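You operate a simulated robot arm through the tools that you are given. There is no shell and no other tool.

Carry out the task below with a simulated robot arm. There is one attempt and no reset: what you move stays moved.

Task
Pump the spare wheel on the rack shelf to its label's pressure.
Fine: hose on and dial set before switching on; pump off, bleed by the yellow pump button, blue fitting to its holder.
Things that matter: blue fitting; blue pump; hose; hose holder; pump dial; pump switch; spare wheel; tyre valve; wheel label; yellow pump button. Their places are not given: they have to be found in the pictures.

Only the result counts: the job must be done as asked and must still hold three seconds after the hand-in. Knocking over, shifting, dropping, spilling or breaking anything else fails it.

Robot
A 7-joint arm with a two-finger parallel gripper, fixed in place. Base frame: the origin is at the foot of the arm, x ahead of it, y to its left, z up. Lengths are in m, angles in degrees, forces in N, time in s.
With the tool pointing down near the work surface it reaches from about 0.24 to 0.68 m from the base axis. Its first joint turns from -66.0 to 66.0 degrees. Payload 2.4 kg.
The tool frame sits at the grasp point between the pads (the TCP): z along the fingers, y along the line on which they close. The tips reach 0.03 m beyond it. The gripper opens to 0.094 m. The fingers are 0.028 m wide and 0.01 m thick; the gripper's body (0.05 by 0.096 m) begins 0.055 m behind the TCP.
Orientation is told as [roll, pitch, yaw] about the base's x, y, z axes, in that order, counted from this pose: with the fingers straight down and closing along the base's y, the tool's x points along the base's -x, its y along +y and its z along -z.

Tools
- The arm moves only by the tool jog_arm. Its argument "deltas" is a list that holds one entry, the list of rows, each a list of 7 numbers: the closure in counts, from 0 (fully open) to 255 (shut), then the shift along the base's x, y, z in units of 100 mm (1.0 is 100 mm), then the turn, a rotation vector about the base's x, y, z in units of 90 degrees (1.0 is 90 degrees). In form: [[[jaw, x, y, z, wx, wy, wz], ...]]. A call has 1 to 20 rows; each row is the pose to reach, as a shift and turn from the pose commanded when the call began. A call with a number of a shift or a turn outside -1 to 1 is refused whole. Rows are played at 5 a second. More than 0.05 m and 8.6 degrees between two rows, or a gripper value outside its range, and nothing of the call is played. A pose out of reach is approached as far as the arm can. The call stops where the force on the tool passes 70 N (or 10 N more than at its start, if that is more) or the arm is blocked; 0.2 s more then pass. Each finger travels about 0.153 m/s and halts on what it meets, pressing with about 36 N; the grip force reading is that of the motor and also rises with nothing between the fingers. The clock runs only during rows and for 0.2 s after the last one: add rows that repeat a pose to give the fingers time. It gives the time, the measured TCP pose, the force on the tool (base axes), the opening and the grip force at its end, in the units of the frame above (readings bear some noise), with the torque about the TCP (base axes, N m) and any sound that the robot's microphone picked up.
- Cameras (640 x 400 px; columns grow to the right, rows downward): "scene" is fixed at [0.0417, 0.4749, 1.4467]; the picture's right is [-0.73, -0.69, 0.00], its down [-0.37, 0.39, -0.84] and it looks along [0.58, -0.61, -0.54] (base axes); focal length 360 px, centre (320, 200). "wrist" rides on the gripper at [0.076, 0.014, -0.102] in the tool frame; the picture's right is [-0.18, 0.98, 0.00], its down [-0.75, -0.14, -0.64] and it looks along [-0.63, -0.12, 0.77] (tool axes); focal length 243 px, centre (320, 200).
- get_image(camera): a new picture of that camera. It takes no simulated time.
- pixel_to_xyz(camera, pixels): for up to 12 pixels [column, row] of the newest picture of that camera ("zoom" is the newest enlarged one), the place [x, y, z] in the base frame of the surface seen there, good to about 0.002 m. It takes no simulated time.
- close_up(camera, box): a new picture of the part [left, top, right, bottom] of that camera's present view, enlarged. It takes no simulated time.
- hand_in(): hands the job in; it is judged then, once.

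Unless the task says otherwise, let go and move clear before handing in.

The tools are called by a JSON object that holds its "fn" and its "kwargs". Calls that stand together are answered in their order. jog_arm: Moves the arm, as the interface text tells. Its arguments: {"type":"object","properties":{"deltas":{"type":"array","items":{"type":"array","items":{"type":"array","items":{"type":"number"}}}}},"required":["deltas"]} The other tools are called the same way: get_image (camera) takes a picture; pixel_to_xyz (camera, pixels) gives the place of the surface under pixels of a picture; close_up (camera, box) takes an enlarged picture of a part of a camera's view; hand_in () hands the job in.

At the start:

```text
t: 0.0
eef_pos: [0.398, 0.0726, 1.15]
ee_rot: [0.1, 0.0, 0.0]
contact_force: [0.6, 0.0, -0.2]
torque: [0.04, -0.02, 0.03]
grip_width: 0.0941
finger_force: 0.1
```

scene: 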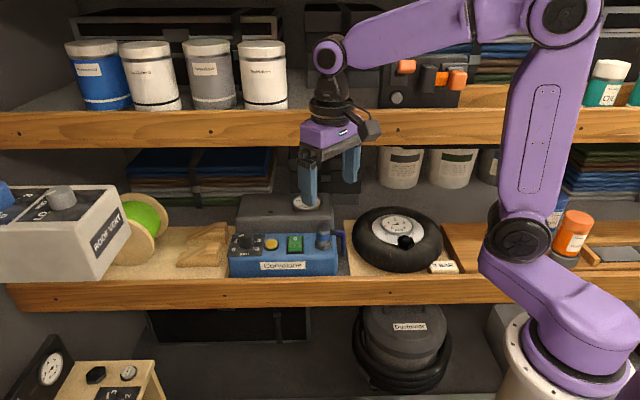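
wrist: 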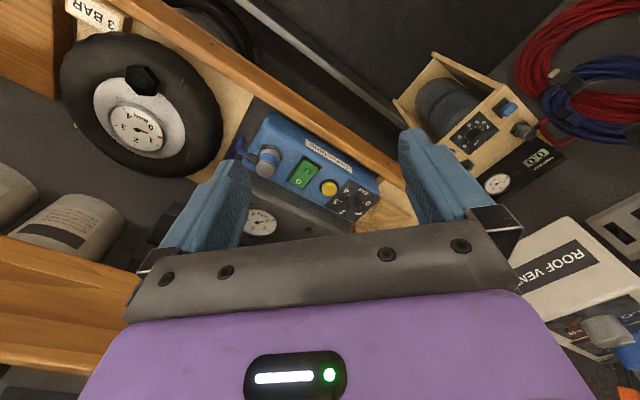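

The blue pump sits around scene (285,255), the wheel at (397,238) and a label that seems to read "3 BAR" at (443,267). I'll enlarge these areas before moving anything.

{"fn": "close_up", "kwargs": {"camera": "scene", "box": [220, 190, 360, 280]}}

{"fn": "close_up", "kwargs": {"camera": "scene", "box": [340, 195, 480, 285]}}

{"fn": "close_up", "kwargs": {"camera": "wrist", "box": [220, 90, 400, 250]}}

{"fn": "close_up", "kwargs": {"camera": "wrist", "box": [40, 0, 240, 190]}}

```text
4.44 times, centred on (290, 235) of scene
```

zoom: 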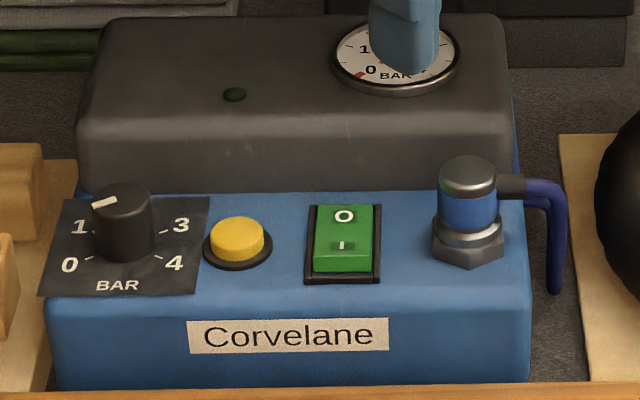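

```text
4.44 times, centred on (410, 240) of scene
```

zoom: 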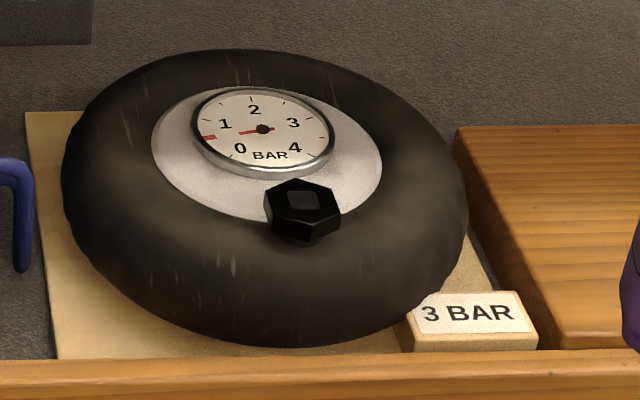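

```text
2.50 times, centred on (310, 170) of wrist
```

zoom: 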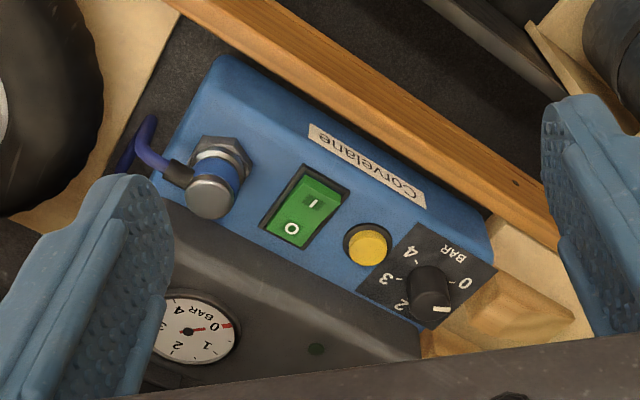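

```text
2.11 times, centred on (140, 95) of wrist
```

zoom: 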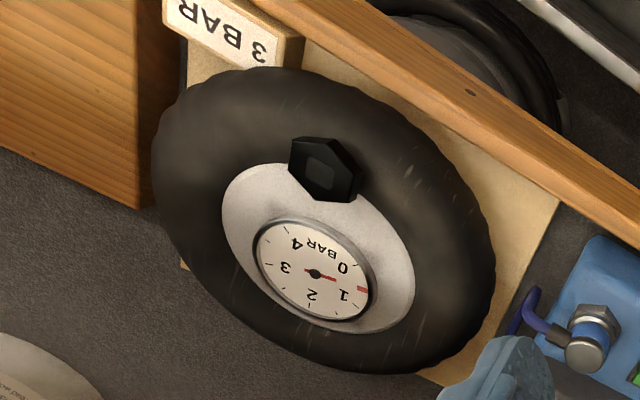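

The wheel's label reads 3 BAR, and the fitting is seated on a hex holder on the pump. Next I'll get 3D positions for the pump parts, the wheel and the surroundings.

{"fn": "close_up", "kwargs": {"camera": "scene", "box": [220, 190, 360, 280]}}

{"fn": "pixel_to_xyz", "kwargs": {"camera": "zoom", "pixels": [[467, 165], [467, 258], [125, 192], [106, 202], [237, 230], [343, 216], [343, 262], [120, 285], [510, 185], [557, 285], [70, 265], [190, 230]]}}

{"fn": "pixel_to_xyz", "kwargs": {"camera": "scene", "pixels": [[405, 241], [397, 225], [365, 240], [437, 245], [390, 265], [396, 208], [445, 263], [300, 285], [550, 225], [300, 125], [270, 205], [330, 195]]}}

{"fn": "close_up", "kwargs": {"camera": "wrist", "box": [110, 50, 180, 110]}}

```text
4.44 times, centred on (290, 235) of scene
```

zoom: 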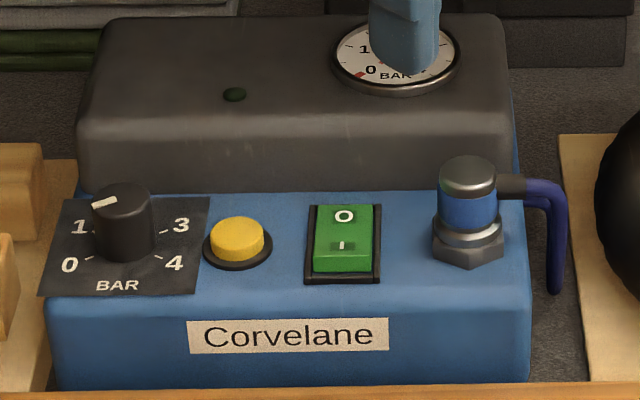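

```text
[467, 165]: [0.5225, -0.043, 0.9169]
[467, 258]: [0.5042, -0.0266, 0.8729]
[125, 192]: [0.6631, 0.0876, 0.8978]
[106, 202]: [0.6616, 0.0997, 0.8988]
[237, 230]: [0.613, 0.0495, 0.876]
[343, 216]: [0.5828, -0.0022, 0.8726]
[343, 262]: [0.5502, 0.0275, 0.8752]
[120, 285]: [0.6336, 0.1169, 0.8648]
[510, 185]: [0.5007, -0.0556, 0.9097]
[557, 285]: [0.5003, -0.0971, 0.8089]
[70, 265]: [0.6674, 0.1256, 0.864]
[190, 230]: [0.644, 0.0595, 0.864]
```

```text
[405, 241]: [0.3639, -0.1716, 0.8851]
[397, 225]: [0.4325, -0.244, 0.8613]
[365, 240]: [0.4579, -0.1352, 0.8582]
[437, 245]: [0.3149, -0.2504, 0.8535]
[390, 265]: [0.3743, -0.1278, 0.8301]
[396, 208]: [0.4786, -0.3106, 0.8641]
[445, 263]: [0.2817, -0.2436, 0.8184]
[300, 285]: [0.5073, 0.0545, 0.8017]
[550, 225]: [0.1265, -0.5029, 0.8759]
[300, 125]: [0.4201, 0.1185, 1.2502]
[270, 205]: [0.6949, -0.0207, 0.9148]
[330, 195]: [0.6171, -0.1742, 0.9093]
```

```text
6.67 times, centred on (145, 80) of wrist
```

zoom: 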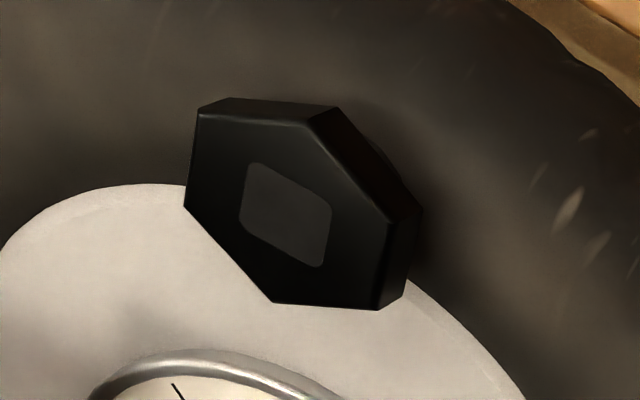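

The hex-shaped part on the wheel is at about (0.364,-0.172,0.885) and could be a valve cap. I'll check where the upper shelf edge is and what else could get in the arm's way.

{"fn": "pixel_to_xyz", "kwargs": {"camera": "scene", "pixels": [[100, 115], [100, 140], [250, 115], [250, 142], [450, 115], [450, 140], [200, 285], [400, 280], [440, 275], [60, 230], [400, 160], [330, 180]]}}

{"fn": "close_up", "kwargs": {"camera": "scene", "box": [380, 215, 440, 255]}}

{"fn": "pixel_to_xyz", "kwargs": {"camera": "wrist", "pixels": [[143, 78], [135, 130], [70, 100], [205, 130], [270, 155], [302, 172], [329, 188], [352, 198], [350, 206], [260, 220], [240, 145], [175, 20]]}}

```text
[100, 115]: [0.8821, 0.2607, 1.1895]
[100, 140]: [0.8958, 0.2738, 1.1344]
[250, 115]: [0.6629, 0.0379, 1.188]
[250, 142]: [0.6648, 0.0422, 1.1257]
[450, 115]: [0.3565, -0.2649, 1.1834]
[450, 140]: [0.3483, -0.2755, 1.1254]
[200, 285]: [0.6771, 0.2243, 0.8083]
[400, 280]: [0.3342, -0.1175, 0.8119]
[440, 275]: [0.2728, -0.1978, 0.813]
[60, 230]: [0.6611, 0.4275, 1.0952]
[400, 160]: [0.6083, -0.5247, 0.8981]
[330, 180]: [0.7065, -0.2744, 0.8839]
```

```text
10.00 times, centred on (410, 235) of scene
```

zoom: 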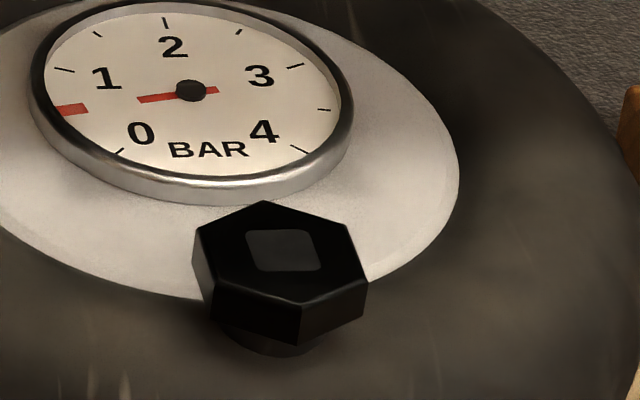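

```text
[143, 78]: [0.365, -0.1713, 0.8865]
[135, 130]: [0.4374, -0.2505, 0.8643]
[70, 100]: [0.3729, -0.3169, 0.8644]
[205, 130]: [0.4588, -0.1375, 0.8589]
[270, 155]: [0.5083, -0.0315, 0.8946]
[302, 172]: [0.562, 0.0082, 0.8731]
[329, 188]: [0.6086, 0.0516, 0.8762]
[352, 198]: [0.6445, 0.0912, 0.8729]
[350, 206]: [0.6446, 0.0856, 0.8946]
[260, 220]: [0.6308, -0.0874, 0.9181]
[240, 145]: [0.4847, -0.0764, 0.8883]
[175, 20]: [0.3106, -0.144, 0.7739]
```

The upper shelf's lip sits about 5 cm behind the valve, fitting and dial, so the tool can come down in front of it. I'll move the wrist camera over to look at the hex part on the wheel.

{"fn": "jog_arm", "kwargs": {"deltas": [[[0, -0.25, -0.3, -0.1, 0, 0, 0], [0, -0.5, -0.6, -0.2, 0, 0, 0], [0, -0.75, -0.9, -0.4, 0, 0, 0], [0, -0.9, -1.0, -0.6, 0, 0, 0]]]}}

{"fn": "jog_arm", "kwargs": {"deltas": [[[0, -0.2, -0.3, -0.2, 0, 0, 0], [0, -0.4, -0.6, -0.4, 0, 0, 0], [0, -0.5, -0.9, -0.6, 0, 0, 0], [0, -0.5, -0.9, -0.6, 0, 0, 0]]]}}

{"fn": "get_image", "kwargs": {"camera": "wrist"}}

{"fn": "get_image", "kwargs": {"camera": "scene"}}

```text
t: 1.0
eef_pos: [0.3106, -0.0277, 1.0889]
ee_rot: [0.0, 0.1, 0.0]
contact_force: [-0.4, 0.3, -0.6]
torque: [0.01, 0.01, 0.0]
grip_width: 0.0938
finger_force: 0.0
```

```text
t: 2.0
eef_pos: [0.2605, -0.1172, 1.0295]
ee_rot: [0.0, 0.1, 0.1]
contact_force: [-0.6, -0.7, 0.2]
torque: [-0.06, -0.01, 0.0]
grip_width: 0.0941
finger_force: 0.1
```

```text
taken
```

wrist: 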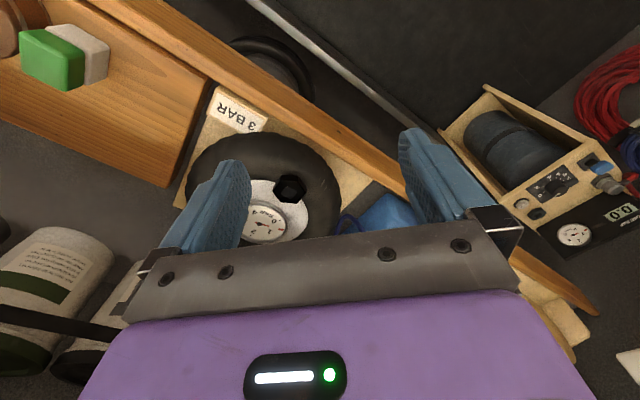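

```text
taken
```

scene: 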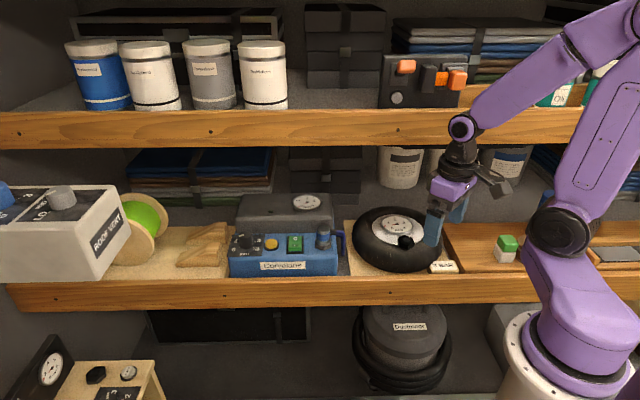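

The view is now clear: the hex is at wrist (290,187) and the whole pump shows at scene (285,245). I'll enlarge both.

{"fn": "close_up", "kwargs": {"camera": "wrist", "box": [235, 160, 335, 250]}}

{"fn": "close_up", "kwargs": {"camera": "scene", "box": [225, 190, 355, 280]}}

{"fn": "pixel_to_xyz", "kwargs": {"camera": "zoom", "pixels": [[280, 170], [280, 150], [420, 170], [405, 90], [200, 170], [60, 200], [200, 205], [45, 295], [180, 295], [500, 240], [400, 60], [320, 20]]}}

```text
4.44 times, centred on (285, 205) of wrist
```

zoom: 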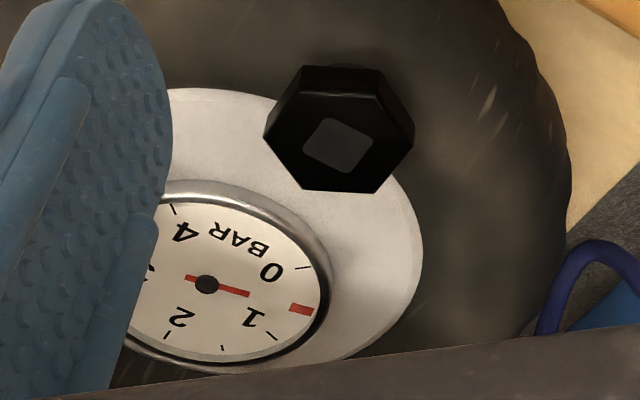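

```text
4.44 times, centred on (290, 235) of scene
```

zoom: 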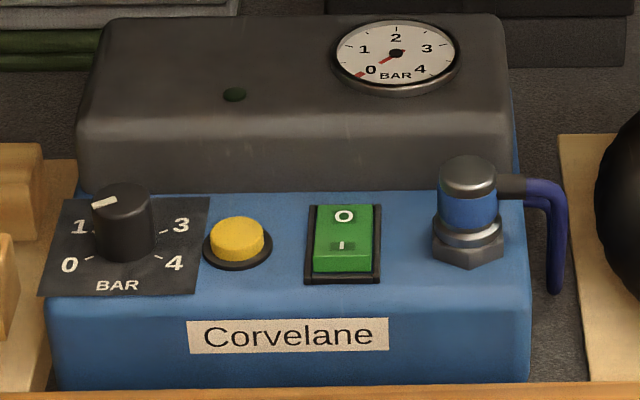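

```text
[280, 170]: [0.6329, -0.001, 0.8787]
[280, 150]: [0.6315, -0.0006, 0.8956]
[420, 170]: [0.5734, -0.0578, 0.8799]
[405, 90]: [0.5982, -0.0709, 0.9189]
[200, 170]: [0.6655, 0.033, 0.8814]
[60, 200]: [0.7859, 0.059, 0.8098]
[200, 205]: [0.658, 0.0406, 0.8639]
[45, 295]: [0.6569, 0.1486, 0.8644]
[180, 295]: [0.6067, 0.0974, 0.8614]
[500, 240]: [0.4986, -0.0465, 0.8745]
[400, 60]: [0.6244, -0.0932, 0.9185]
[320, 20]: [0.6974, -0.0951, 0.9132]
```

The black hex stands on a narrower neck. I'll bring the wrist camera closer to tell whether it is a removable cap or the valve head.

{"fn": "jog_arm", "kwargs": {"deltas": [[[0, 0.2, -0.15, -0.25, 0, 0, 0], [0, 0.35, -0.3, -0.5, 0, 0, 0], [0, 0.45, -0.45, -0.75, 0, 0, 0], [0, 0.45, -0.45, -0.9, 0, 0, 0], [0, 0.45, -0.45, -0.9, 0, 0, 0]]]}}

{"fn": "get_image", "kwargs": {"camera": "wrist"}}

{"fn": "close_up", "kwargs": {"camera": "wrist", "box": [260, 120, 400, 230]}}

```text
t: 3.2
eef_pos: [0.306, -0.1621, 0.9398]
ee_rot: [0.0, -0.1, 0.0]
contact_force: [1.1, -0.9, -0.8]
torque: [-0.02, 0.0, -0.02]
grip_width: 0.0941
finger_force: 0.0
```

```text
taken
```

wrist: 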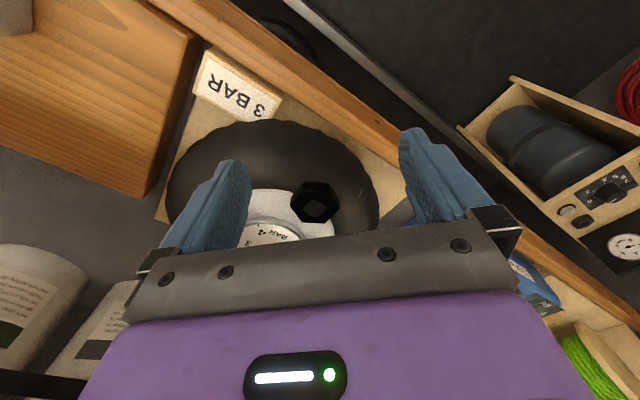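

```text
3.64 times, centred on (330, 175) of wrist
```

zoom: 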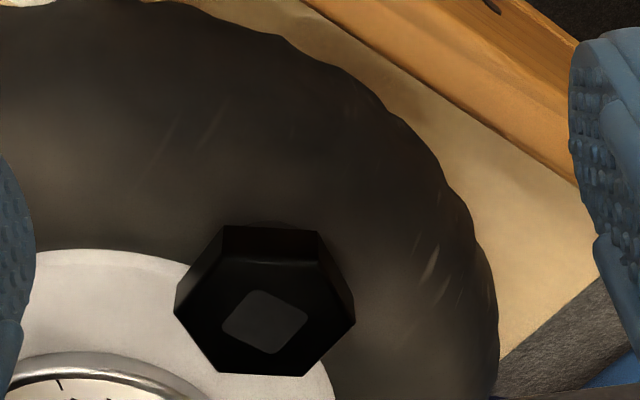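

The hex has a lighter square patch on top. I'll compare it with the similar hex parts on the other machine at scene (97,375).

{"fn": "close_up", "kwargs": {"camera": "scene", "box": [0, 330, 170, 400]}}

{"fn": "close_up", "kwargs": {"camera": "wrist", "box": [290, 165, 345, 235]}}

{"fn": "close_up", "kwargs": {"camera": "scene", "box": [310, 215, 360, 265]}}

{"fn": "pixel_to_xyz", "kwargs": {"camera": "wrist", "pixels": [[316, 209], [316, 200], [325, 218], [300, 218], [335, 200], [345, 205], [310, 235], [316, 183]]}}

```text
3.76 times, centred on (85, 365) of scene
```

zoom: 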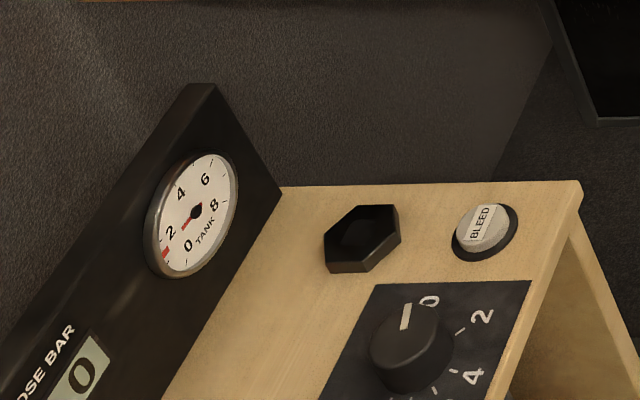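

```text
5.71 times, centred on (318, 200) of wrist
```

zoom: 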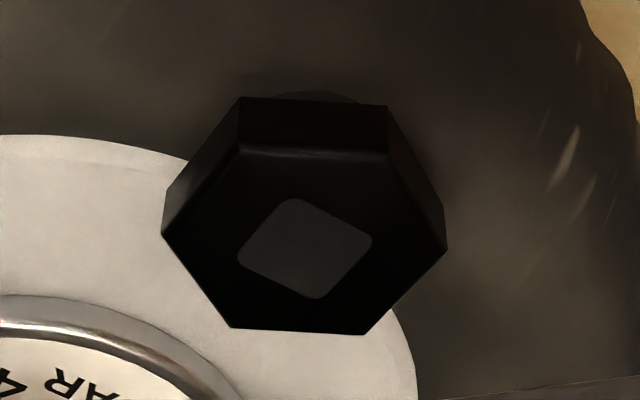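

```text
8.00 times, centred on (335, 240) of scene
```

zoom: 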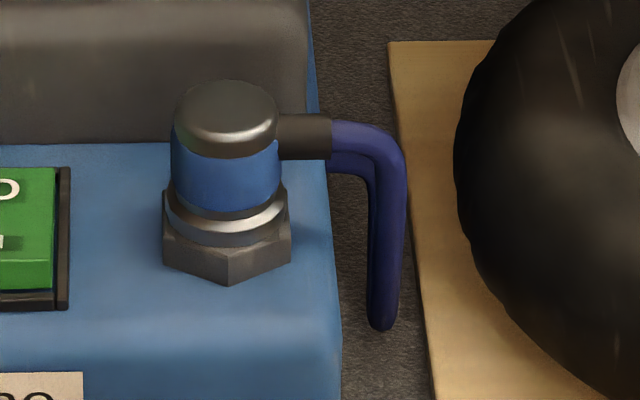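

```text
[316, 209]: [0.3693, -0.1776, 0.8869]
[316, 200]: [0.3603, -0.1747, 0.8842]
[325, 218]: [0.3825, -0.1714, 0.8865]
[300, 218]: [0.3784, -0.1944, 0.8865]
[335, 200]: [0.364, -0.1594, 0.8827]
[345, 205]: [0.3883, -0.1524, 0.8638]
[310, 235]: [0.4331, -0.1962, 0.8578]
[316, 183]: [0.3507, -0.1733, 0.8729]
```

The hex on the wheel measures about 40 mm across with its top near z 0.887, on a narrower neck. I'll turn the tool to face the rack (yaw -45) and look from lower down at the neck.

{"fn": "jog_arm", "kwargs": {"deltas": [[[0, -0.1, 0.1, 0.2, 0, 0, -0.09], [0, -0.2, 0.2, 0.3, 0, 0, -0.18], [0, -0.2, 0.3, 0.3, 0, 0, -0.27], [0, -0.2, 0.4, 0.3, 0, 0, -0.36], [0, -0.1, 0.48, 0.3, 0, 0, -0.45], [0, 0.0, 0.48, 0.2, 0, 0, -0.5], [0, 0.0, 0.48, 0.2, 0, 0, -0.5]]]}}

{"fn": "jog_arm", "kwargs": {"deltas": [[[0, 0, 0, 0, -0.06, -0.06, 0], [0, 0, 0, 0, -0.12, -0.12, 0], [0, 0, 0, -0.1, -0.18, -0.18, 0], [0, 0, 0, -0.2, -0.236, -0.236, 0], [0, 0, 0, -0.3, -0.236, -0.236, 0], [0, 0, 0, -0.3, -0.236, -0.236, 0]]]}}

{"fn": "get_image", "kwargs": {"camera": "wrist"}}

{"fn": "get_image", "kwargs": {"camera": "scene"}}

```text
t: 4.8
eef_pos: [0.3033, -0.1149, 0.9585]
ee_rot: [0.0, 0.0, -45.2]
contact_force: [-0.2, 0.4, 0.5]
torque: [0.0, -0.03, 0.0]
grip_width: 0.094
finger_force: 0.1
```

```text
t: 6.2
eef_pos: [0.3242, -0.1069, 0.922]
ee_rot: [-0.1, -30.0, -45.0]
contact_force: [-0.3, 0.4, 0.9]
torque: [0.0, -0.05, -0.02]
grip_width: 0.0939
finger_force: 0.1
out of reach, approached as far as the arm can: row 3, 4, 5, 6
```

```text
taken
```

wrist: 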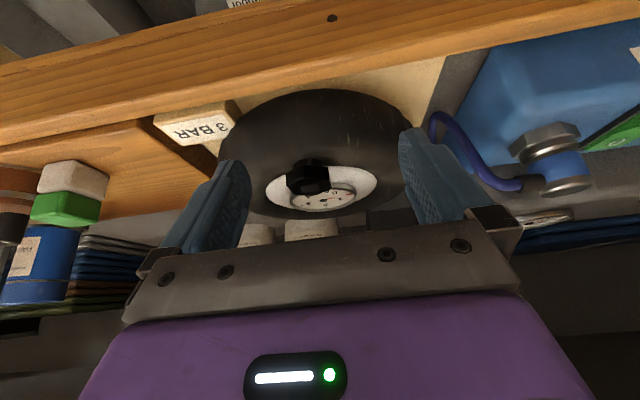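

```text
taken
```

scene: 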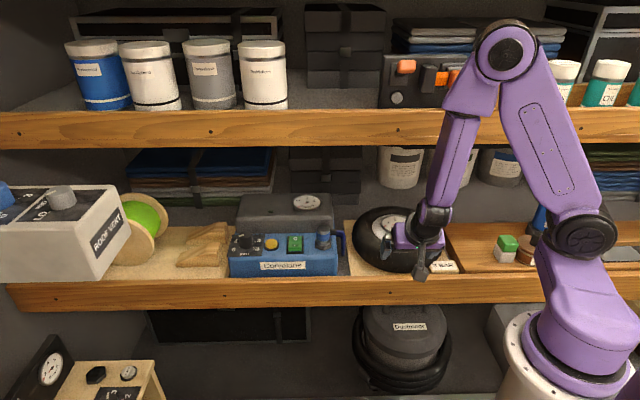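

The lower view shows the hex and its neck near wrist (308,178), and the pump's fitting and hose at (550,160). I'll enlarge both.

{"fn": "close_up", "kwargs": {"camera": "wrist", "box": [260, 140, 380, 220]}}

{"fn": "close_up", "kwargs": {"camera": "wrist", "box": [420, 90, 620, 230]}}

{"fn": "pixel_to_xyz", "kwargs": {"camera": "zoom", "pixels": [[380, 180], [440, 210], [480, 270], [340, 300], [230, 300], [80, 130], [150, 240], [430, 130], [480, 300], [40, 90], [370, 130], [500, 130]]}}

```text
5.00 times, centred on (320, 180) of wrist
```

zoom: 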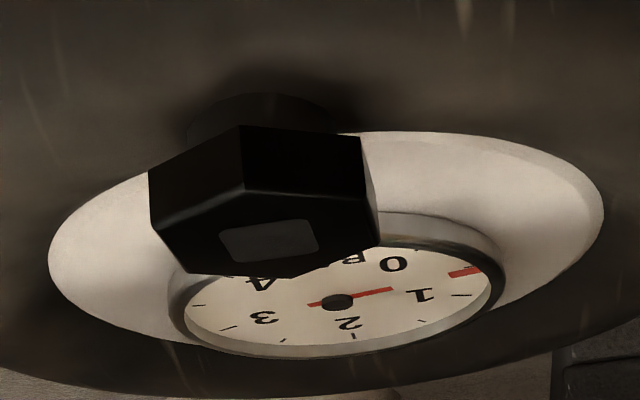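

```text
2.86 times, centred on (520, 160) of wrist
```

zoom: 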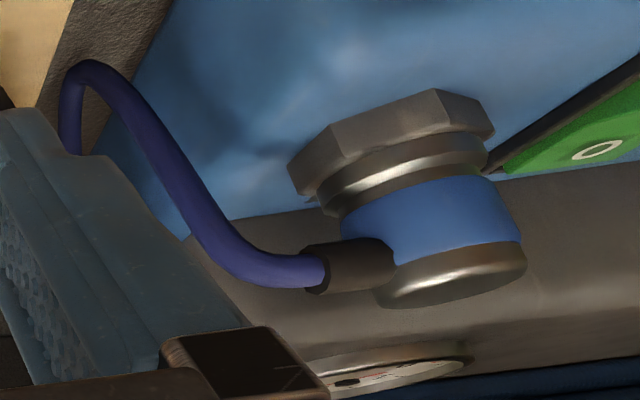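

```text
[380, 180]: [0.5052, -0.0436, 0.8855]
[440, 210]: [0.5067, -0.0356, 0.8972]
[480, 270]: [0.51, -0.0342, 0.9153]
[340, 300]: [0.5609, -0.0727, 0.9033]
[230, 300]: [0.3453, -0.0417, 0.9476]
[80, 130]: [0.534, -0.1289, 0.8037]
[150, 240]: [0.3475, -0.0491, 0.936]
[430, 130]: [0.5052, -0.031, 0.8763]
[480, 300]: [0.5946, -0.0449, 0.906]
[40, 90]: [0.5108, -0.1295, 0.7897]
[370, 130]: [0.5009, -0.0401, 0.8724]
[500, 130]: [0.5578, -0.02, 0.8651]
```

The hex sits on a round neck, so it may be a cap on the stem, and its flats face along the shelf. I'll measure tyre heights around it before testing it with the gripper.

{"fn": "pixel_to_xyz", "kwargs": {"camera": "wrist", "pixels": [[270, 150], [300, 150], [340, 150], [370, 170], [260, 170], [310, 130], [310, 110], [306, 162], [340, 168], [285, 172], [335, 175], [310, 192]]}}

{"fn": "jog_arm", "kwargs": {"deltas": [[[0, 0, 0, 0.2, 0.06, 0.06, 0], [0, 0, 0, 0.4, 0.12, 0.12, 0], [0, 0.1, -0.1, 0.5, 0.18, 0.18, 0], [0, 0.2, -0.3, 0.5, 0.236, 0.236, 0], [0, 0.3, -0.5, 0.5, 0.236, 0.236, 0], [0, 0.3, -0.5, 0.5, 0.236, 0.236, 0]]]}}

{"fn": "get_image", "kwargs": {"camera": "wrist"}}

{"fn": "get_image", "kwargs": {"camera": "scene"}}

```text
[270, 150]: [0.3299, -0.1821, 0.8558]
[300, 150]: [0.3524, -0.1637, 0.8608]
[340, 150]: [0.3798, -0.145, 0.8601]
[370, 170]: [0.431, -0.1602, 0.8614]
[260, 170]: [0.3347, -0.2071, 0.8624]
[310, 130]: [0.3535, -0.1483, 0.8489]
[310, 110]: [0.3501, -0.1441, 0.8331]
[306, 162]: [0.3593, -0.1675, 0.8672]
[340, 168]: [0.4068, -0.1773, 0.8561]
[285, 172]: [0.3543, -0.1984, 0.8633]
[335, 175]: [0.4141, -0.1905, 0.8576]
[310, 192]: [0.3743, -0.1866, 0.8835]
```

```text
t: 7.6
eef_pos: [0.354, -0.157, 0.9732]
ee_rot: [0.1, 0.1, -45.0]
contact_force: [0.2, -0.3, 1.1]
torque: [0.01, -0.01, 0.01]
grip_width: 0.094
finger_force: 0.1
out of reach, approached as far as the arm can: row 2, 3
```

```text
taken
```

wrist: 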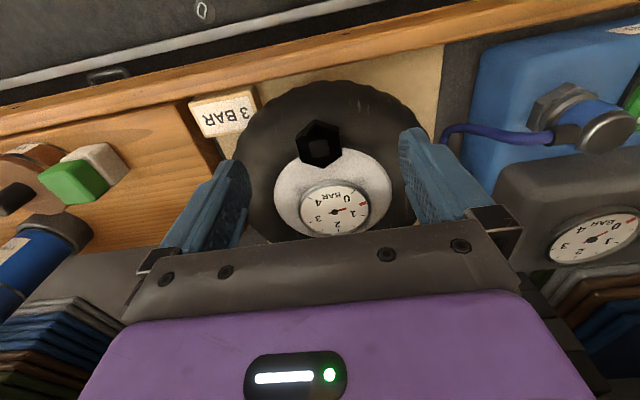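

```text
taken
```

scene: 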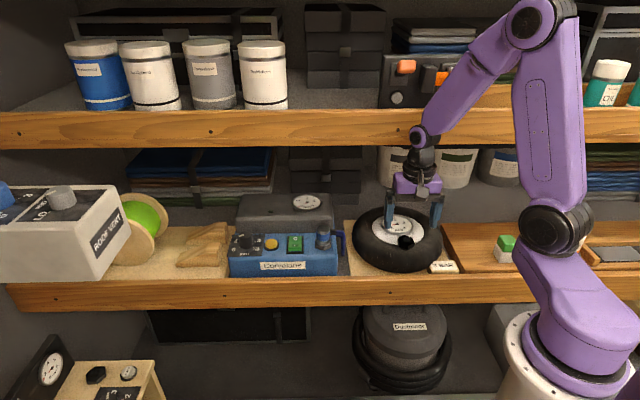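

The tool is vertical again and above the wheel, with the hex visible at wrist (318,143) between the fingers. I'll enlarge it to get its exact centre.

{"fn": "close_up", "kwargs": {"camera": "wrist", "box": [285, 110, 355, 180]}}

{"fn": "pixel_to_xyz", "kwargs": {"camera": "zoom", "pixels": [[300, 310], [220, 240], [400, 260], [310, 420], [300, 140], [250, 330]]}}

```text
5.71 times, centred on (320, 145) of wrist
```

zoom: 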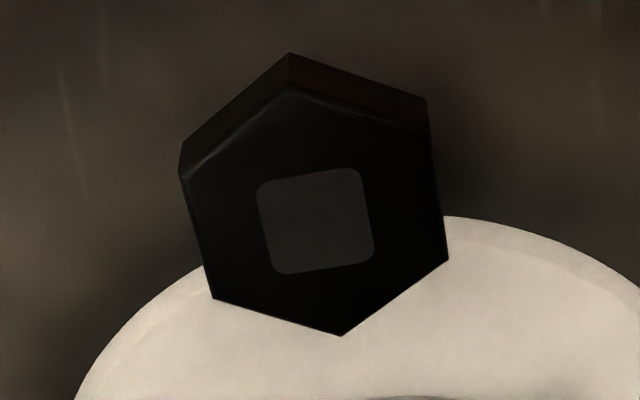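

```text
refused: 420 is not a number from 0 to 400
```

The hex centre works out at about (0.365,-0.1765) with the flats facing along the shelf. I'll descend with open jaws until the tips are level with the sides of the hex.

{"fn": "jog_arm", "kwargs": {"deltas": [[[0, 0.05, -0.1, -0.15, 0, 0, 0], [0, 0.11, -0.195, -0.3, 0, 0, 0], [0, 0.11, -0.195, -0.5, 0, 0, 0], [0, 0.11, -0.195, -0.65, 0, 0, 0], [0, 0.11, -0.195, -0.72, 0, 0, 0], [0, 0.11, -0.195, -0.72, 0, 0, 0]]]}}

{"fn": "get_image", "kwargs": {"camera": "wrist"}}

{"fn": "close_up", "kwargs": {"camera": "scene", "box": [350, 150, 480, 280]}}

```text
t: 9.0
eef_pos: [0.3646, -0.1754, 0.8998]
ee_rot: [0.0, -0.1, -45.0]
contact_force: [0.7, -0.4, 0.0]
torque: [-0.02, -0.01, 0.03]
grip_width: 0.0938
finger_force: 0.1
```

```text
taken
```

wrist: 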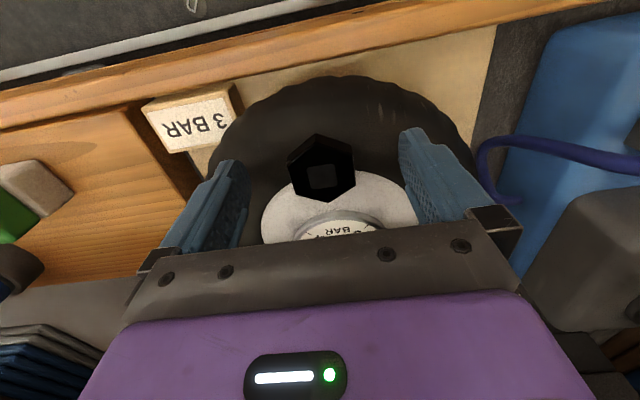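

```text
3.08 times, centred on (415, 215) of scene
```

zoom: 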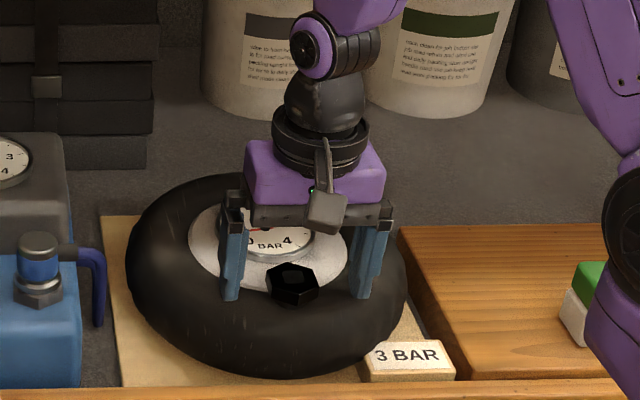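

The tips straddle the hex, whose centre at wrist (322,175) is where it should be. I'll close the jaws gently on it and read the forces.

{"fn": "jog_arm", "kwargs": {"deltas": [[[60, 0, 0, 0, 0, 0, 0], [110, 0, 0, 0, 0, 0, 0], [140, 0, 0, 0, 0, 0, 0], [150, 0, 0, 0, 0, 0, 0], [158, 0, 0, 0, 0, 0, 0], [166, 0, 0, 0, 0, 0, 0], [166, 0, 0, 0, 0, 0, 0]]]}}

{"fn": "close_up", "kwargs": {"camera": "wrist", "box": [200, 80, 440, 250]}}

```text
t: 10.6
eef_pos: [0.3656, -0.174, 0.9015]
ee_rot: [0.1, -0.1, -44.8]
contact_force: [7.8, 10.9, -5.7]
torque: [0.35, -0.27, 0.12]
grip_width: 0.0433
finger_force: 44.7
```

```text
2.35 times, centred on (320, 165) of wrist
```

zoom: 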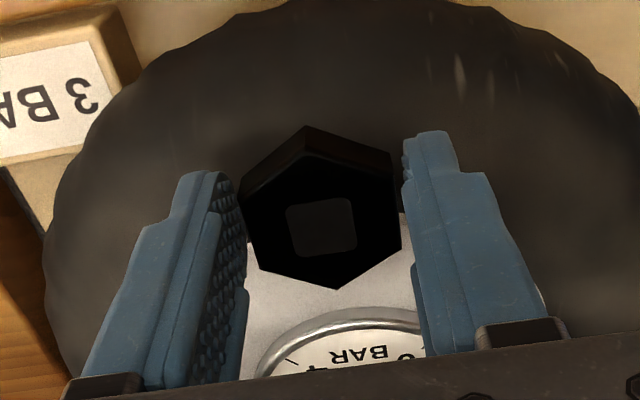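

The jaws stopped at 43 mm with a 13 N side force toward -u, so I'm a couple of millimetres off-centre. I'll shift slightly that way and then check for zero side load.

{"fn": "jog_arm", "kwargs": {"deltas": [[[166, 0.01, 0.01, 0, 0, 0, 0], [166, 0.02, 0.02, 0, 0, 0, 0], [166, 0.02, 0.02, 0, 0, 0, 0]]]}}

{"fn": "close_up", "kwargs": {"camera": "wrist", "box": [200, 80, 440, 250]}}

{"fn": "close_up", "kwargs": {"camera": "scene", "box": [370, 200, 440, 260]}}

```text
t: 11.4
eef_pos: [0.364, -0.1746, 0.9003]
ee_rot: [-0.1, 0.2, -45.1]
contact_force: [0.7, -8.7, -20.0]
torque: [-0.4, 0.03, 0.89]
grip_width: 0.0434
finger_force: 44.8
```

```text
2.35 times, centred on (320, 165) of wrist
```

zoom: 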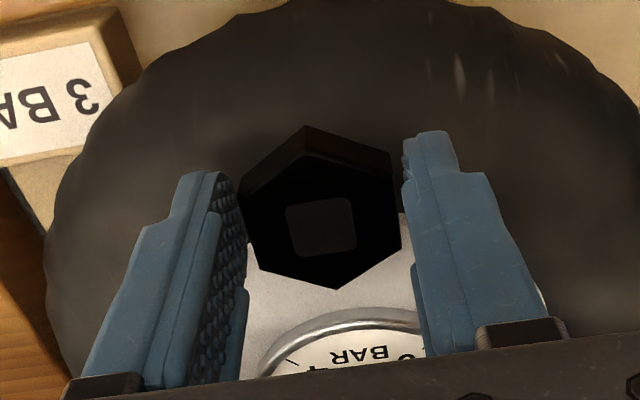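

```text
6.67 times, centred on (405, 230) of scene
```

zoom: 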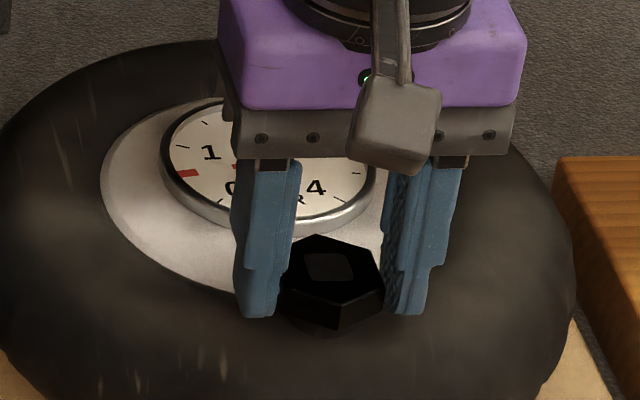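

The jaws hold the hex firmly. Now I'll do a very small upward pull of 2 to 4 mm to see whether it comes off or resists.

{"fn": "jog_arm", "kwargs": {"deltas": [[[166, 0.0, 0.0, 0.01, 0, 0, 0], [166, 0, 0, 0.02, 0, 0, 0], [166, 0, 0, 0.03, 0, 0, 0]]]}}

{"fn": "close_up", "kwargs": {"camera": "wrist", "box": [200, 80, 440, 250]}}

{"fn": "close_up", "kwargs": {"camera": "scene", "box": [370, 200, 440, 260]}}

```text
t: 11.9
eef_pos: [0.3646, -0.1746, 0.8999]
ee_rot: [0.0, 0.2, -45.2]
contact_force: [4.4, -4.0, -15.1]
torque: [-0.14, -0.04, 0.1]
grip_width: 0.0436
finger_force: 45.1
stopped in row 2: the force on the tool passed its limit at 76 N (the readings are from after the stop); the commanded pose is now the measured one
```

```text
2.35 times, centred on (320, 165) of wrist
```

zoom: 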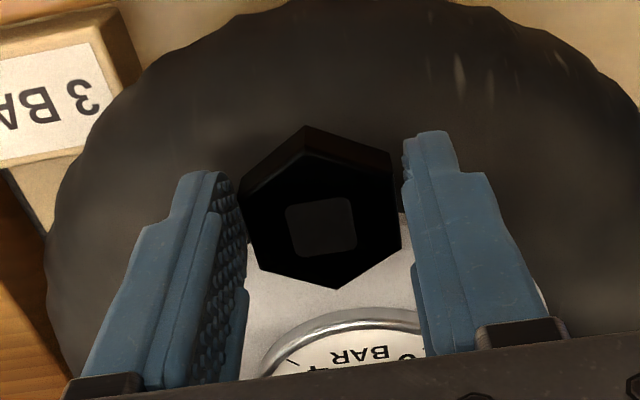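

```text
6.67 times, centred on (405, 230) of scene
```

zoom: 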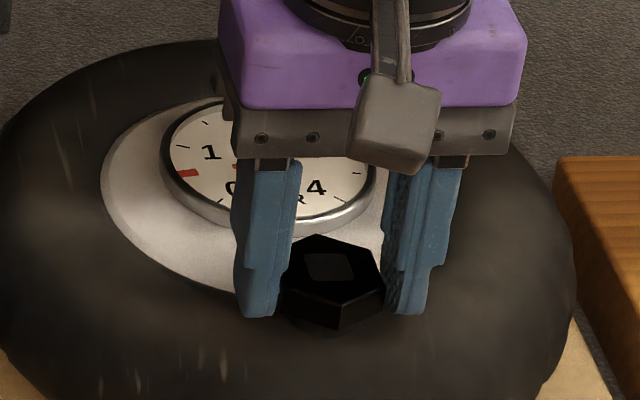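

A 2 mm pull hit 76 N with no movement, so the hex doesn't simply pull off. I'll try a small counter-clockwise twist and watch the torque and the patch on top.

{"fn": "jog_arm", "kwargs": {"deltas": [[[166, 0.0, 0.0, 0, 0, 0, 0.02], [166, 0, 0, 0, 0, 0, 0.04], [166, 0, 0, 0, 0, 0, 0.06], [166, 0, 0, 0, 0, 0, 0.08], [166, 0, 0, 0, 0, 0, 0.1]]]}}

{"fn": "close_up", "kwargs": {"camera": "wrist", "box": [200, 80, 440, 250]}}

{"fn": "close_up", "kwargs": {"camera": "scene", "box": [370, 200, 440, 260]}}

```text
t: 13.1
eef_pos: [0.362, -0.1748, 0.9015]
ee_rot: [-0.2, 0.5, -36.4]
contact_force: [-6.3, -1.0, 12.6]
torque: [0.11, 0.37, -1.83]
grip_width: 0.0435
finger_force: 45.4
```

```text
2.35 times, centred on (320, 165) of wrist
```

zoom: 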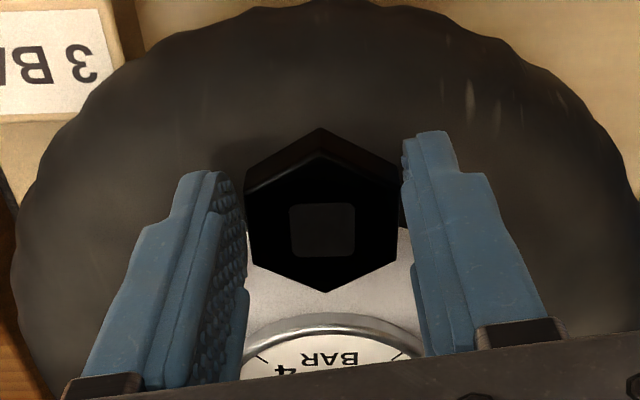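

```text
6.67 times, centred on (405, 230) of scene
```

zoom: 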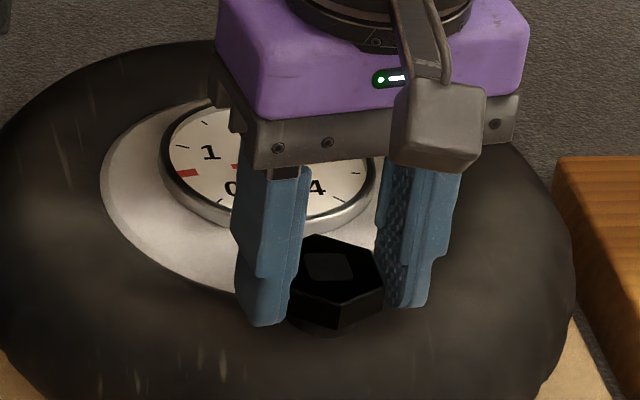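

The hex stayed put while the gripper slipped around it at 1.8 N·m, and it also held against 76 N of pull. So it's fixed and must be the tyre valve itself, with the fitting going onto it. I'll unwind the twist, open, and back off upward.

{"fn": "jog_arm", "kwargs": {"deltas": [[[166, 0.0, 0.0, 0, 0, 0, -0.02], [166, 0, 0, 0, 0, 0, -0.03], [120, 0, 0, 0, 0, 0, -0.03], [40, 0, 0, 0, 0, 0, -0.03], [0, 0, 0, 0, 0, 0, -0.03], [0, 0, 0, 0.2, 0, 0, -0.03], [0, 0, 0, 0.5, 0, 0, -0.03], [0, 0, 0, 0.8, 0, 0, -0.03], [0, 0, 0, 0.8, 0, 0, -0.03]]]}}

{"fn": "get_image", "kwargs": {"camera": "wrist"}}

{"fn": "close_up", "kwargs": {"camera": "scene", "box": [370, 200, 440, 260]}}

{"fn": "pixel_to_xyz", "kwargs": {"camera": "zoom", "pixels": [[330, 265], [318, 238], [340, 310], [285, 285], [380, 275], [320, 330]]}}

```text
t: 15.1
eef_pos: [0.3655, -0.175, 0.9823]
ee_rot: [-0.1, 0.2, -38.9]
contact_force: [0.1, 0.2, 0.1]
torque: [-0.01, -0.01, 0.02]
grip_width: 0.0937
finger_force: 0.1
```

```text
taken
```

wrist: 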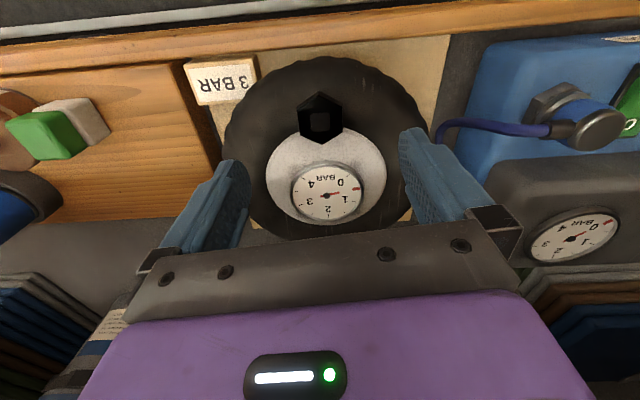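

```text
6.67 times, centred on (405, 230) of scene
```

zoom: 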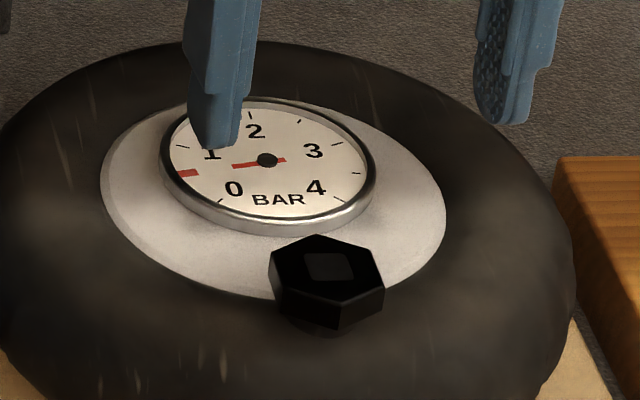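

```text
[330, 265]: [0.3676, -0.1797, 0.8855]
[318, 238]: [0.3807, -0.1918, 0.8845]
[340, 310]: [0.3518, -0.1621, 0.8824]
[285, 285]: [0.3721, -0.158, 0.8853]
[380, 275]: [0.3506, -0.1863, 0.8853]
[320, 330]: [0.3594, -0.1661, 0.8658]
```

I'll repeat the original close-up with the same box to check whether the hex rotated at all during the twist.

{"fn": "close_up", "kwargs": {"camera": "scene", "box": [380, 215, 440, 255]}}

```text
10.00 times, centred on (410, 235) of scene
```

zoom: 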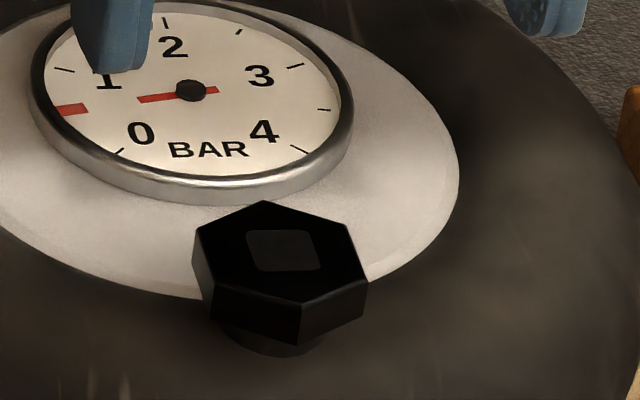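

The hex and wheel haven't moved at all, so the hex is the fixed valve. Now I'll measure the blue fitting, hose stub, button, switch and dial precisely.

{"fn": "close_up", "kwargs": {"camera": "scene", "box": [310, 215, 360, 265]}}

{"fn": "pixel_to_xyz", "kwargs": {"camera": "zoom", "pixels": [[228, 85], [228, 105], [228, 130], [182, 110], [270, 110], [228, 175], [228, 215], [228, 255], [300, 125], [340, 130], [385, 160], [380, 310]]}}

{"fn": "close_up", "kwargs": {"camera": "scene", "box": [225, 220, 310, 270]}}

{"fn": "pixel_to_xyz", "kwargs": {"camera": "zoom", "pixels": [[160, 140], [120, 140], [195, 140], [160, 115], [120, 150], [358, 205], [358, 185], [358, 230], [550, 175], [550, 200], [540, 265], [550, 280]]}}

```text
8.00 times, centred on (335, 240) of scene
```

zoom: 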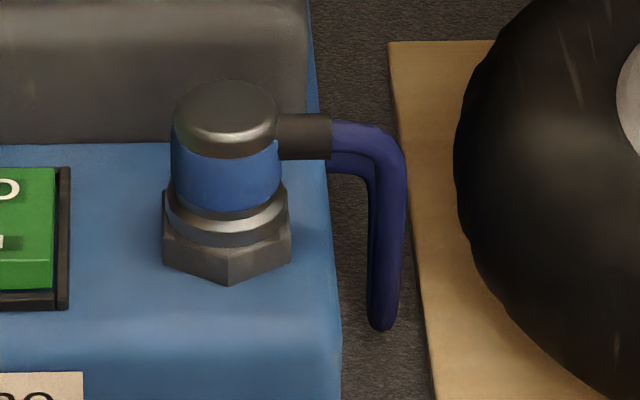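

```text
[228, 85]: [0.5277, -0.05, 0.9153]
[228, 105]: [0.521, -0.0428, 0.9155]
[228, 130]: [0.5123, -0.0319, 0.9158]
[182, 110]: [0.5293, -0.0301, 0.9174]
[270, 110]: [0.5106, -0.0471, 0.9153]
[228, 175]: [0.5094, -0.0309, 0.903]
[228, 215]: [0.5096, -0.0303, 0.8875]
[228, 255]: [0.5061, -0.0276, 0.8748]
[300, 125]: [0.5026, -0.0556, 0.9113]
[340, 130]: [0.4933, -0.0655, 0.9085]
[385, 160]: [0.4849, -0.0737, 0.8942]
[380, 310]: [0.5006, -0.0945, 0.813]
```

```text
7.53 times, centred on (268, 245) of scene
```

zoom: 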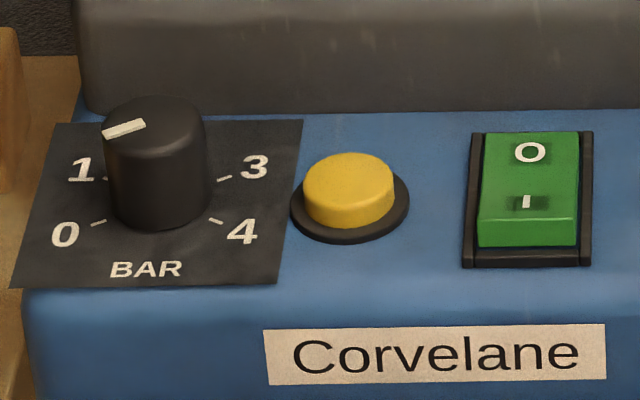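

```text
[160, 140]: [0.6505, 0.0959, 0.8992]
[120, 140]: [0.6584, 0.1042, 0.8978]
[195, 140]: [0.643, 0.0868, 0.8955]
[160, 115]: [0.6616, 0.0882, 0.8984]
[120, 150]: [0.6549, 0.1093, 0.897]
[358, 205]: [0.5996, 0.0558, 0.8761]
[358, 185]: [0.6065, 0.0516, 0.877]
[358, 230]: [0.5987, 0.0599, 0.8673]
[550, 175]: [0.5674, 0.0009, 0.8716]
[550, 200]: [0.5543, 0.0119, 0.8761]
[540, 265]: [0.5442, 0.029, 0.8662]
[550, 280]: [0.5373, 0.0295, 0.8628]
```

The fitting's cap centre is at about (0.520,-0.040), top z 0.916, and the hose stub points along the shelf toward the wheel. I'll rotate to yaw +45 so the fingers close front-to-back and avoid the stub, then move above it.

{"fn": "jog_arm", "kwargs": {"deltas": [[[0, 0, 0.06, 0, 0, 0, 0.08], [30, 0, 0.1, 0, 0, 0, 0.16], [75, 0, 0.2, 0, 0, 0, 0.24], [75, 0.05, 0.3, 0, 0, 0, 0.32], [75, 0.1, 0.4, 0, 0, 0, 0.4], [75, 0.15, 0.5, 0, 0, 0, 0.48], [75, 0.2, 0.6, 0, 0, 0, 0.56], [75, 0.3, 0.7, 0, 0, 0, 0.64], [75, 0.4, 0.8, 0, 0, 0, 0.72], [75, 0.5, 0.9, 0, 0, 0, 0.8], [75, 0.55, 0.95, 0, 0, 0, 0.88], [75, 0.6, 1.0, 0, 0, 0, 0.932], [75, 0.6, 1.0, 0, 0, 0, 0.932]]]}}

{"fn": "get_image", "kwargs": {"camera": "wrist"}}

{"fn": "get_image", "kwargs": {"camera": "scene"}}

```text
t: 17.9
eef_pos: [0.425, -0.0728, 0.9804]
ee_rot: [-0.1, 0.3, 45.1]
contact_force: [0.3, 0.3, -0.4]
torque: [0.02, 0.03, 0.01]
grip_width: 0.0663
finger_force: 0.1
```

```text
taken
```

wrist: 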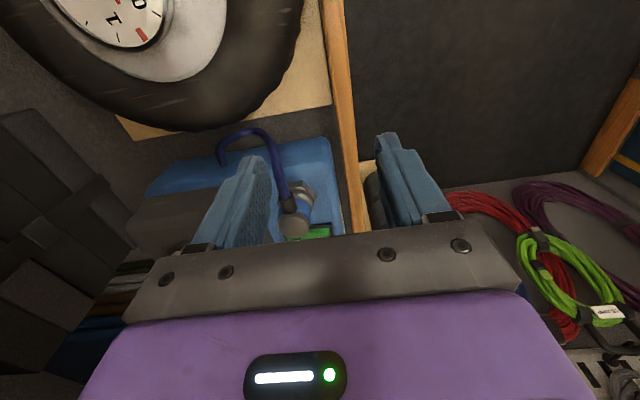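

```text
taken
```

scene: 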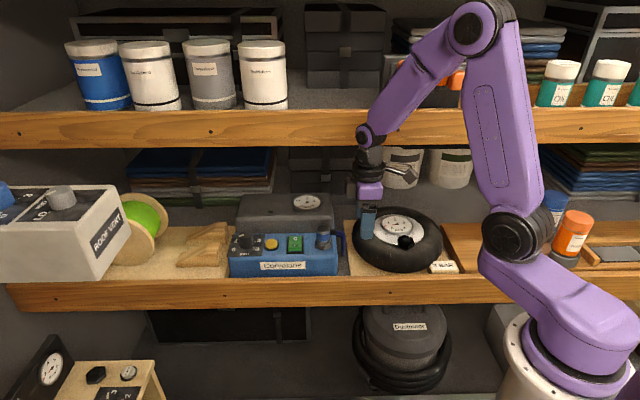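

The tool is now at yaw +45 with clearance all round, and the fitting shows between the fingers at wrist (295,210). I'll move directly above it, staying 2 cm over its top.

{"fn": "jog_arm", "kwargs": {"deltas": [[[75, 0.25, 0.08, 0, 0, 0, 0], [75, 0.5, 0.16, -0.05, 0, 0, 0], [75, 0.75, 0.25, -0.1, 0, 0, 0], [75, 0.953, 0.326, -0.13, 0, 0, 0], [75, 0.953, 0.326, -0.13, 0, 0, 0]]]}}

{"fn": "get_image", "kwargs": {"camera": "wrist"}}

{"fn": "close_up", "kwargs": {"camera": "scene", "box": [260, 130, 400, 270]}}

```text
t: 19.1
eef_pos: [0.5199, -0.043, 0.9677]
ee_rot: [-0.2, 0.2, 45.1]
contact_force: [0.3, -0.5, -0.4]
torque: [0.03, -0.02, 0.03]
grip_width: 0.0662
finger_force: 0.0
```

```text
taken
```

wrist: 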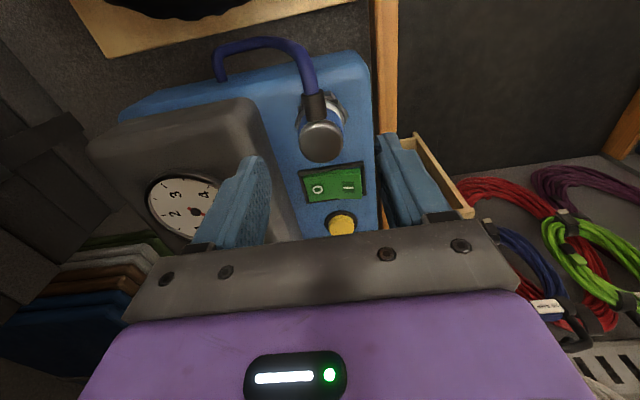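

```text
2.86 times, centred on (330, 200) of scene
```

zoom: 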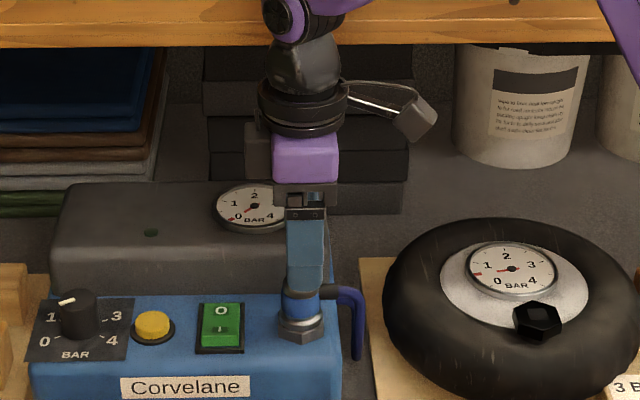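

The cap top appears at wrist (322,143), almost exactly where it should be for a centred grasp. I'll refine this with a close-up.

{"fn": "close_up", "kwargs": {"camera": "wrist", "box": [280, 80, 370, 180]}}

{"fn": "pixel_to_xyz", "kwargs": {"camera": "wrist", "pixels": [[322, 141], [304, 141], [340, 141], [322, 125], [322, 158]]}}

```text
4.00 times, centred on (325, 130) of wrist
```

zoom: 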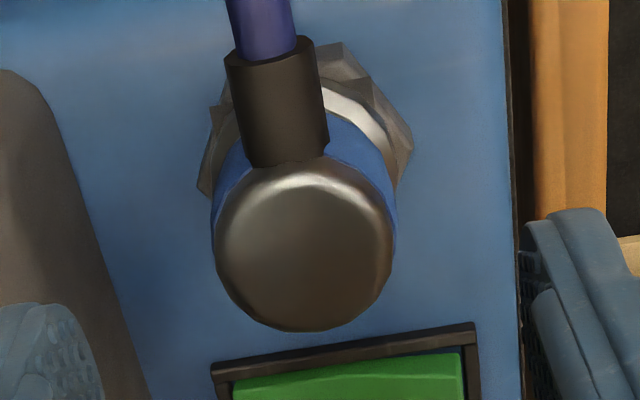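

```text
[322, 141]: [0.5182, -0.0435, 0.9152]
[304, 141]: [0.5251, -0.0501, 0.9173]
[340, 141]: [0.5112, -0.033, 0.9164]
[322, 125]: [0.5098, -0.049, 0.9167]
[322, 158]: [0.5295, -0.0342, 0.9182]
```

The fitting is centred under the tool within about 1 mm, and its cap is about 31 mm wide. I'll narrow the jaws to 52 mm, descend so the tips reach the bottom of the blue ring, then close.

{"fn": "jog_arm", "kwargs": {"deltas": [[[114, 0, 0, 0, 0, 0, 0], [114, 0, 0, -0.2, 0, 0, 0], [114, 0, 0, -0.4, 0, 0, 0], [114, 0, 0, -0.52, 0, 0, 0], [114, 0, 0, -0.52, 0, 0, 0]]]}}

{"fn": "get_image", "kwargs": {"camera": "wrist"}}

{"fn": "close_up", "kwargs": {"camera": "scene", "box": [280, 190, 370, 280]}}

```text
t: 20.3
eef_pos: [0.5204, -0.0413, 0.9157]
ee_rot: [-0.2, 0.2, 45.0]
contact_force: [-0.5, -0.1, 0.0]
torque: [0.04, -0.02, -0.02]
grip_width: 0.0519
finger_force: 0.1
```

```text
taken
```

wrist: 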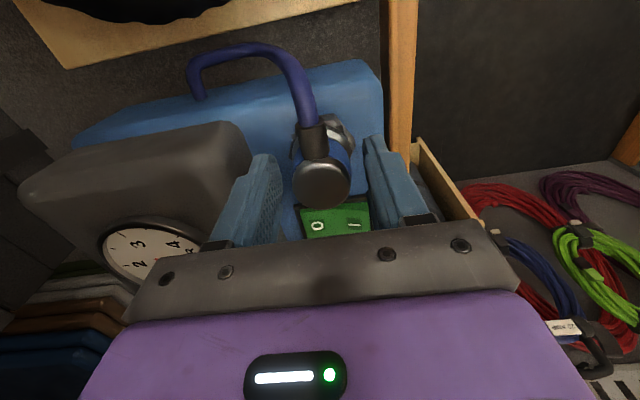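

```text
4.44 times, centred on (325, 235) of scene
```

zoom: 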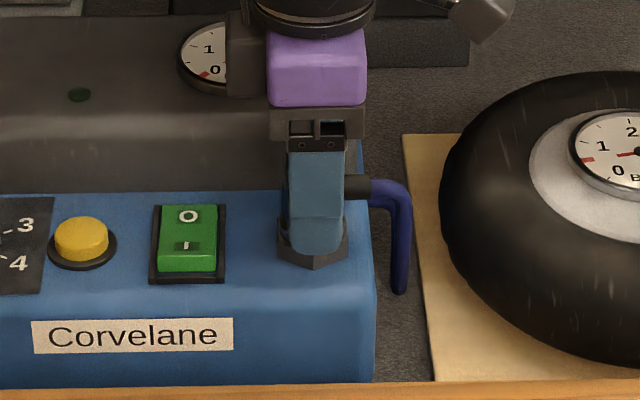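

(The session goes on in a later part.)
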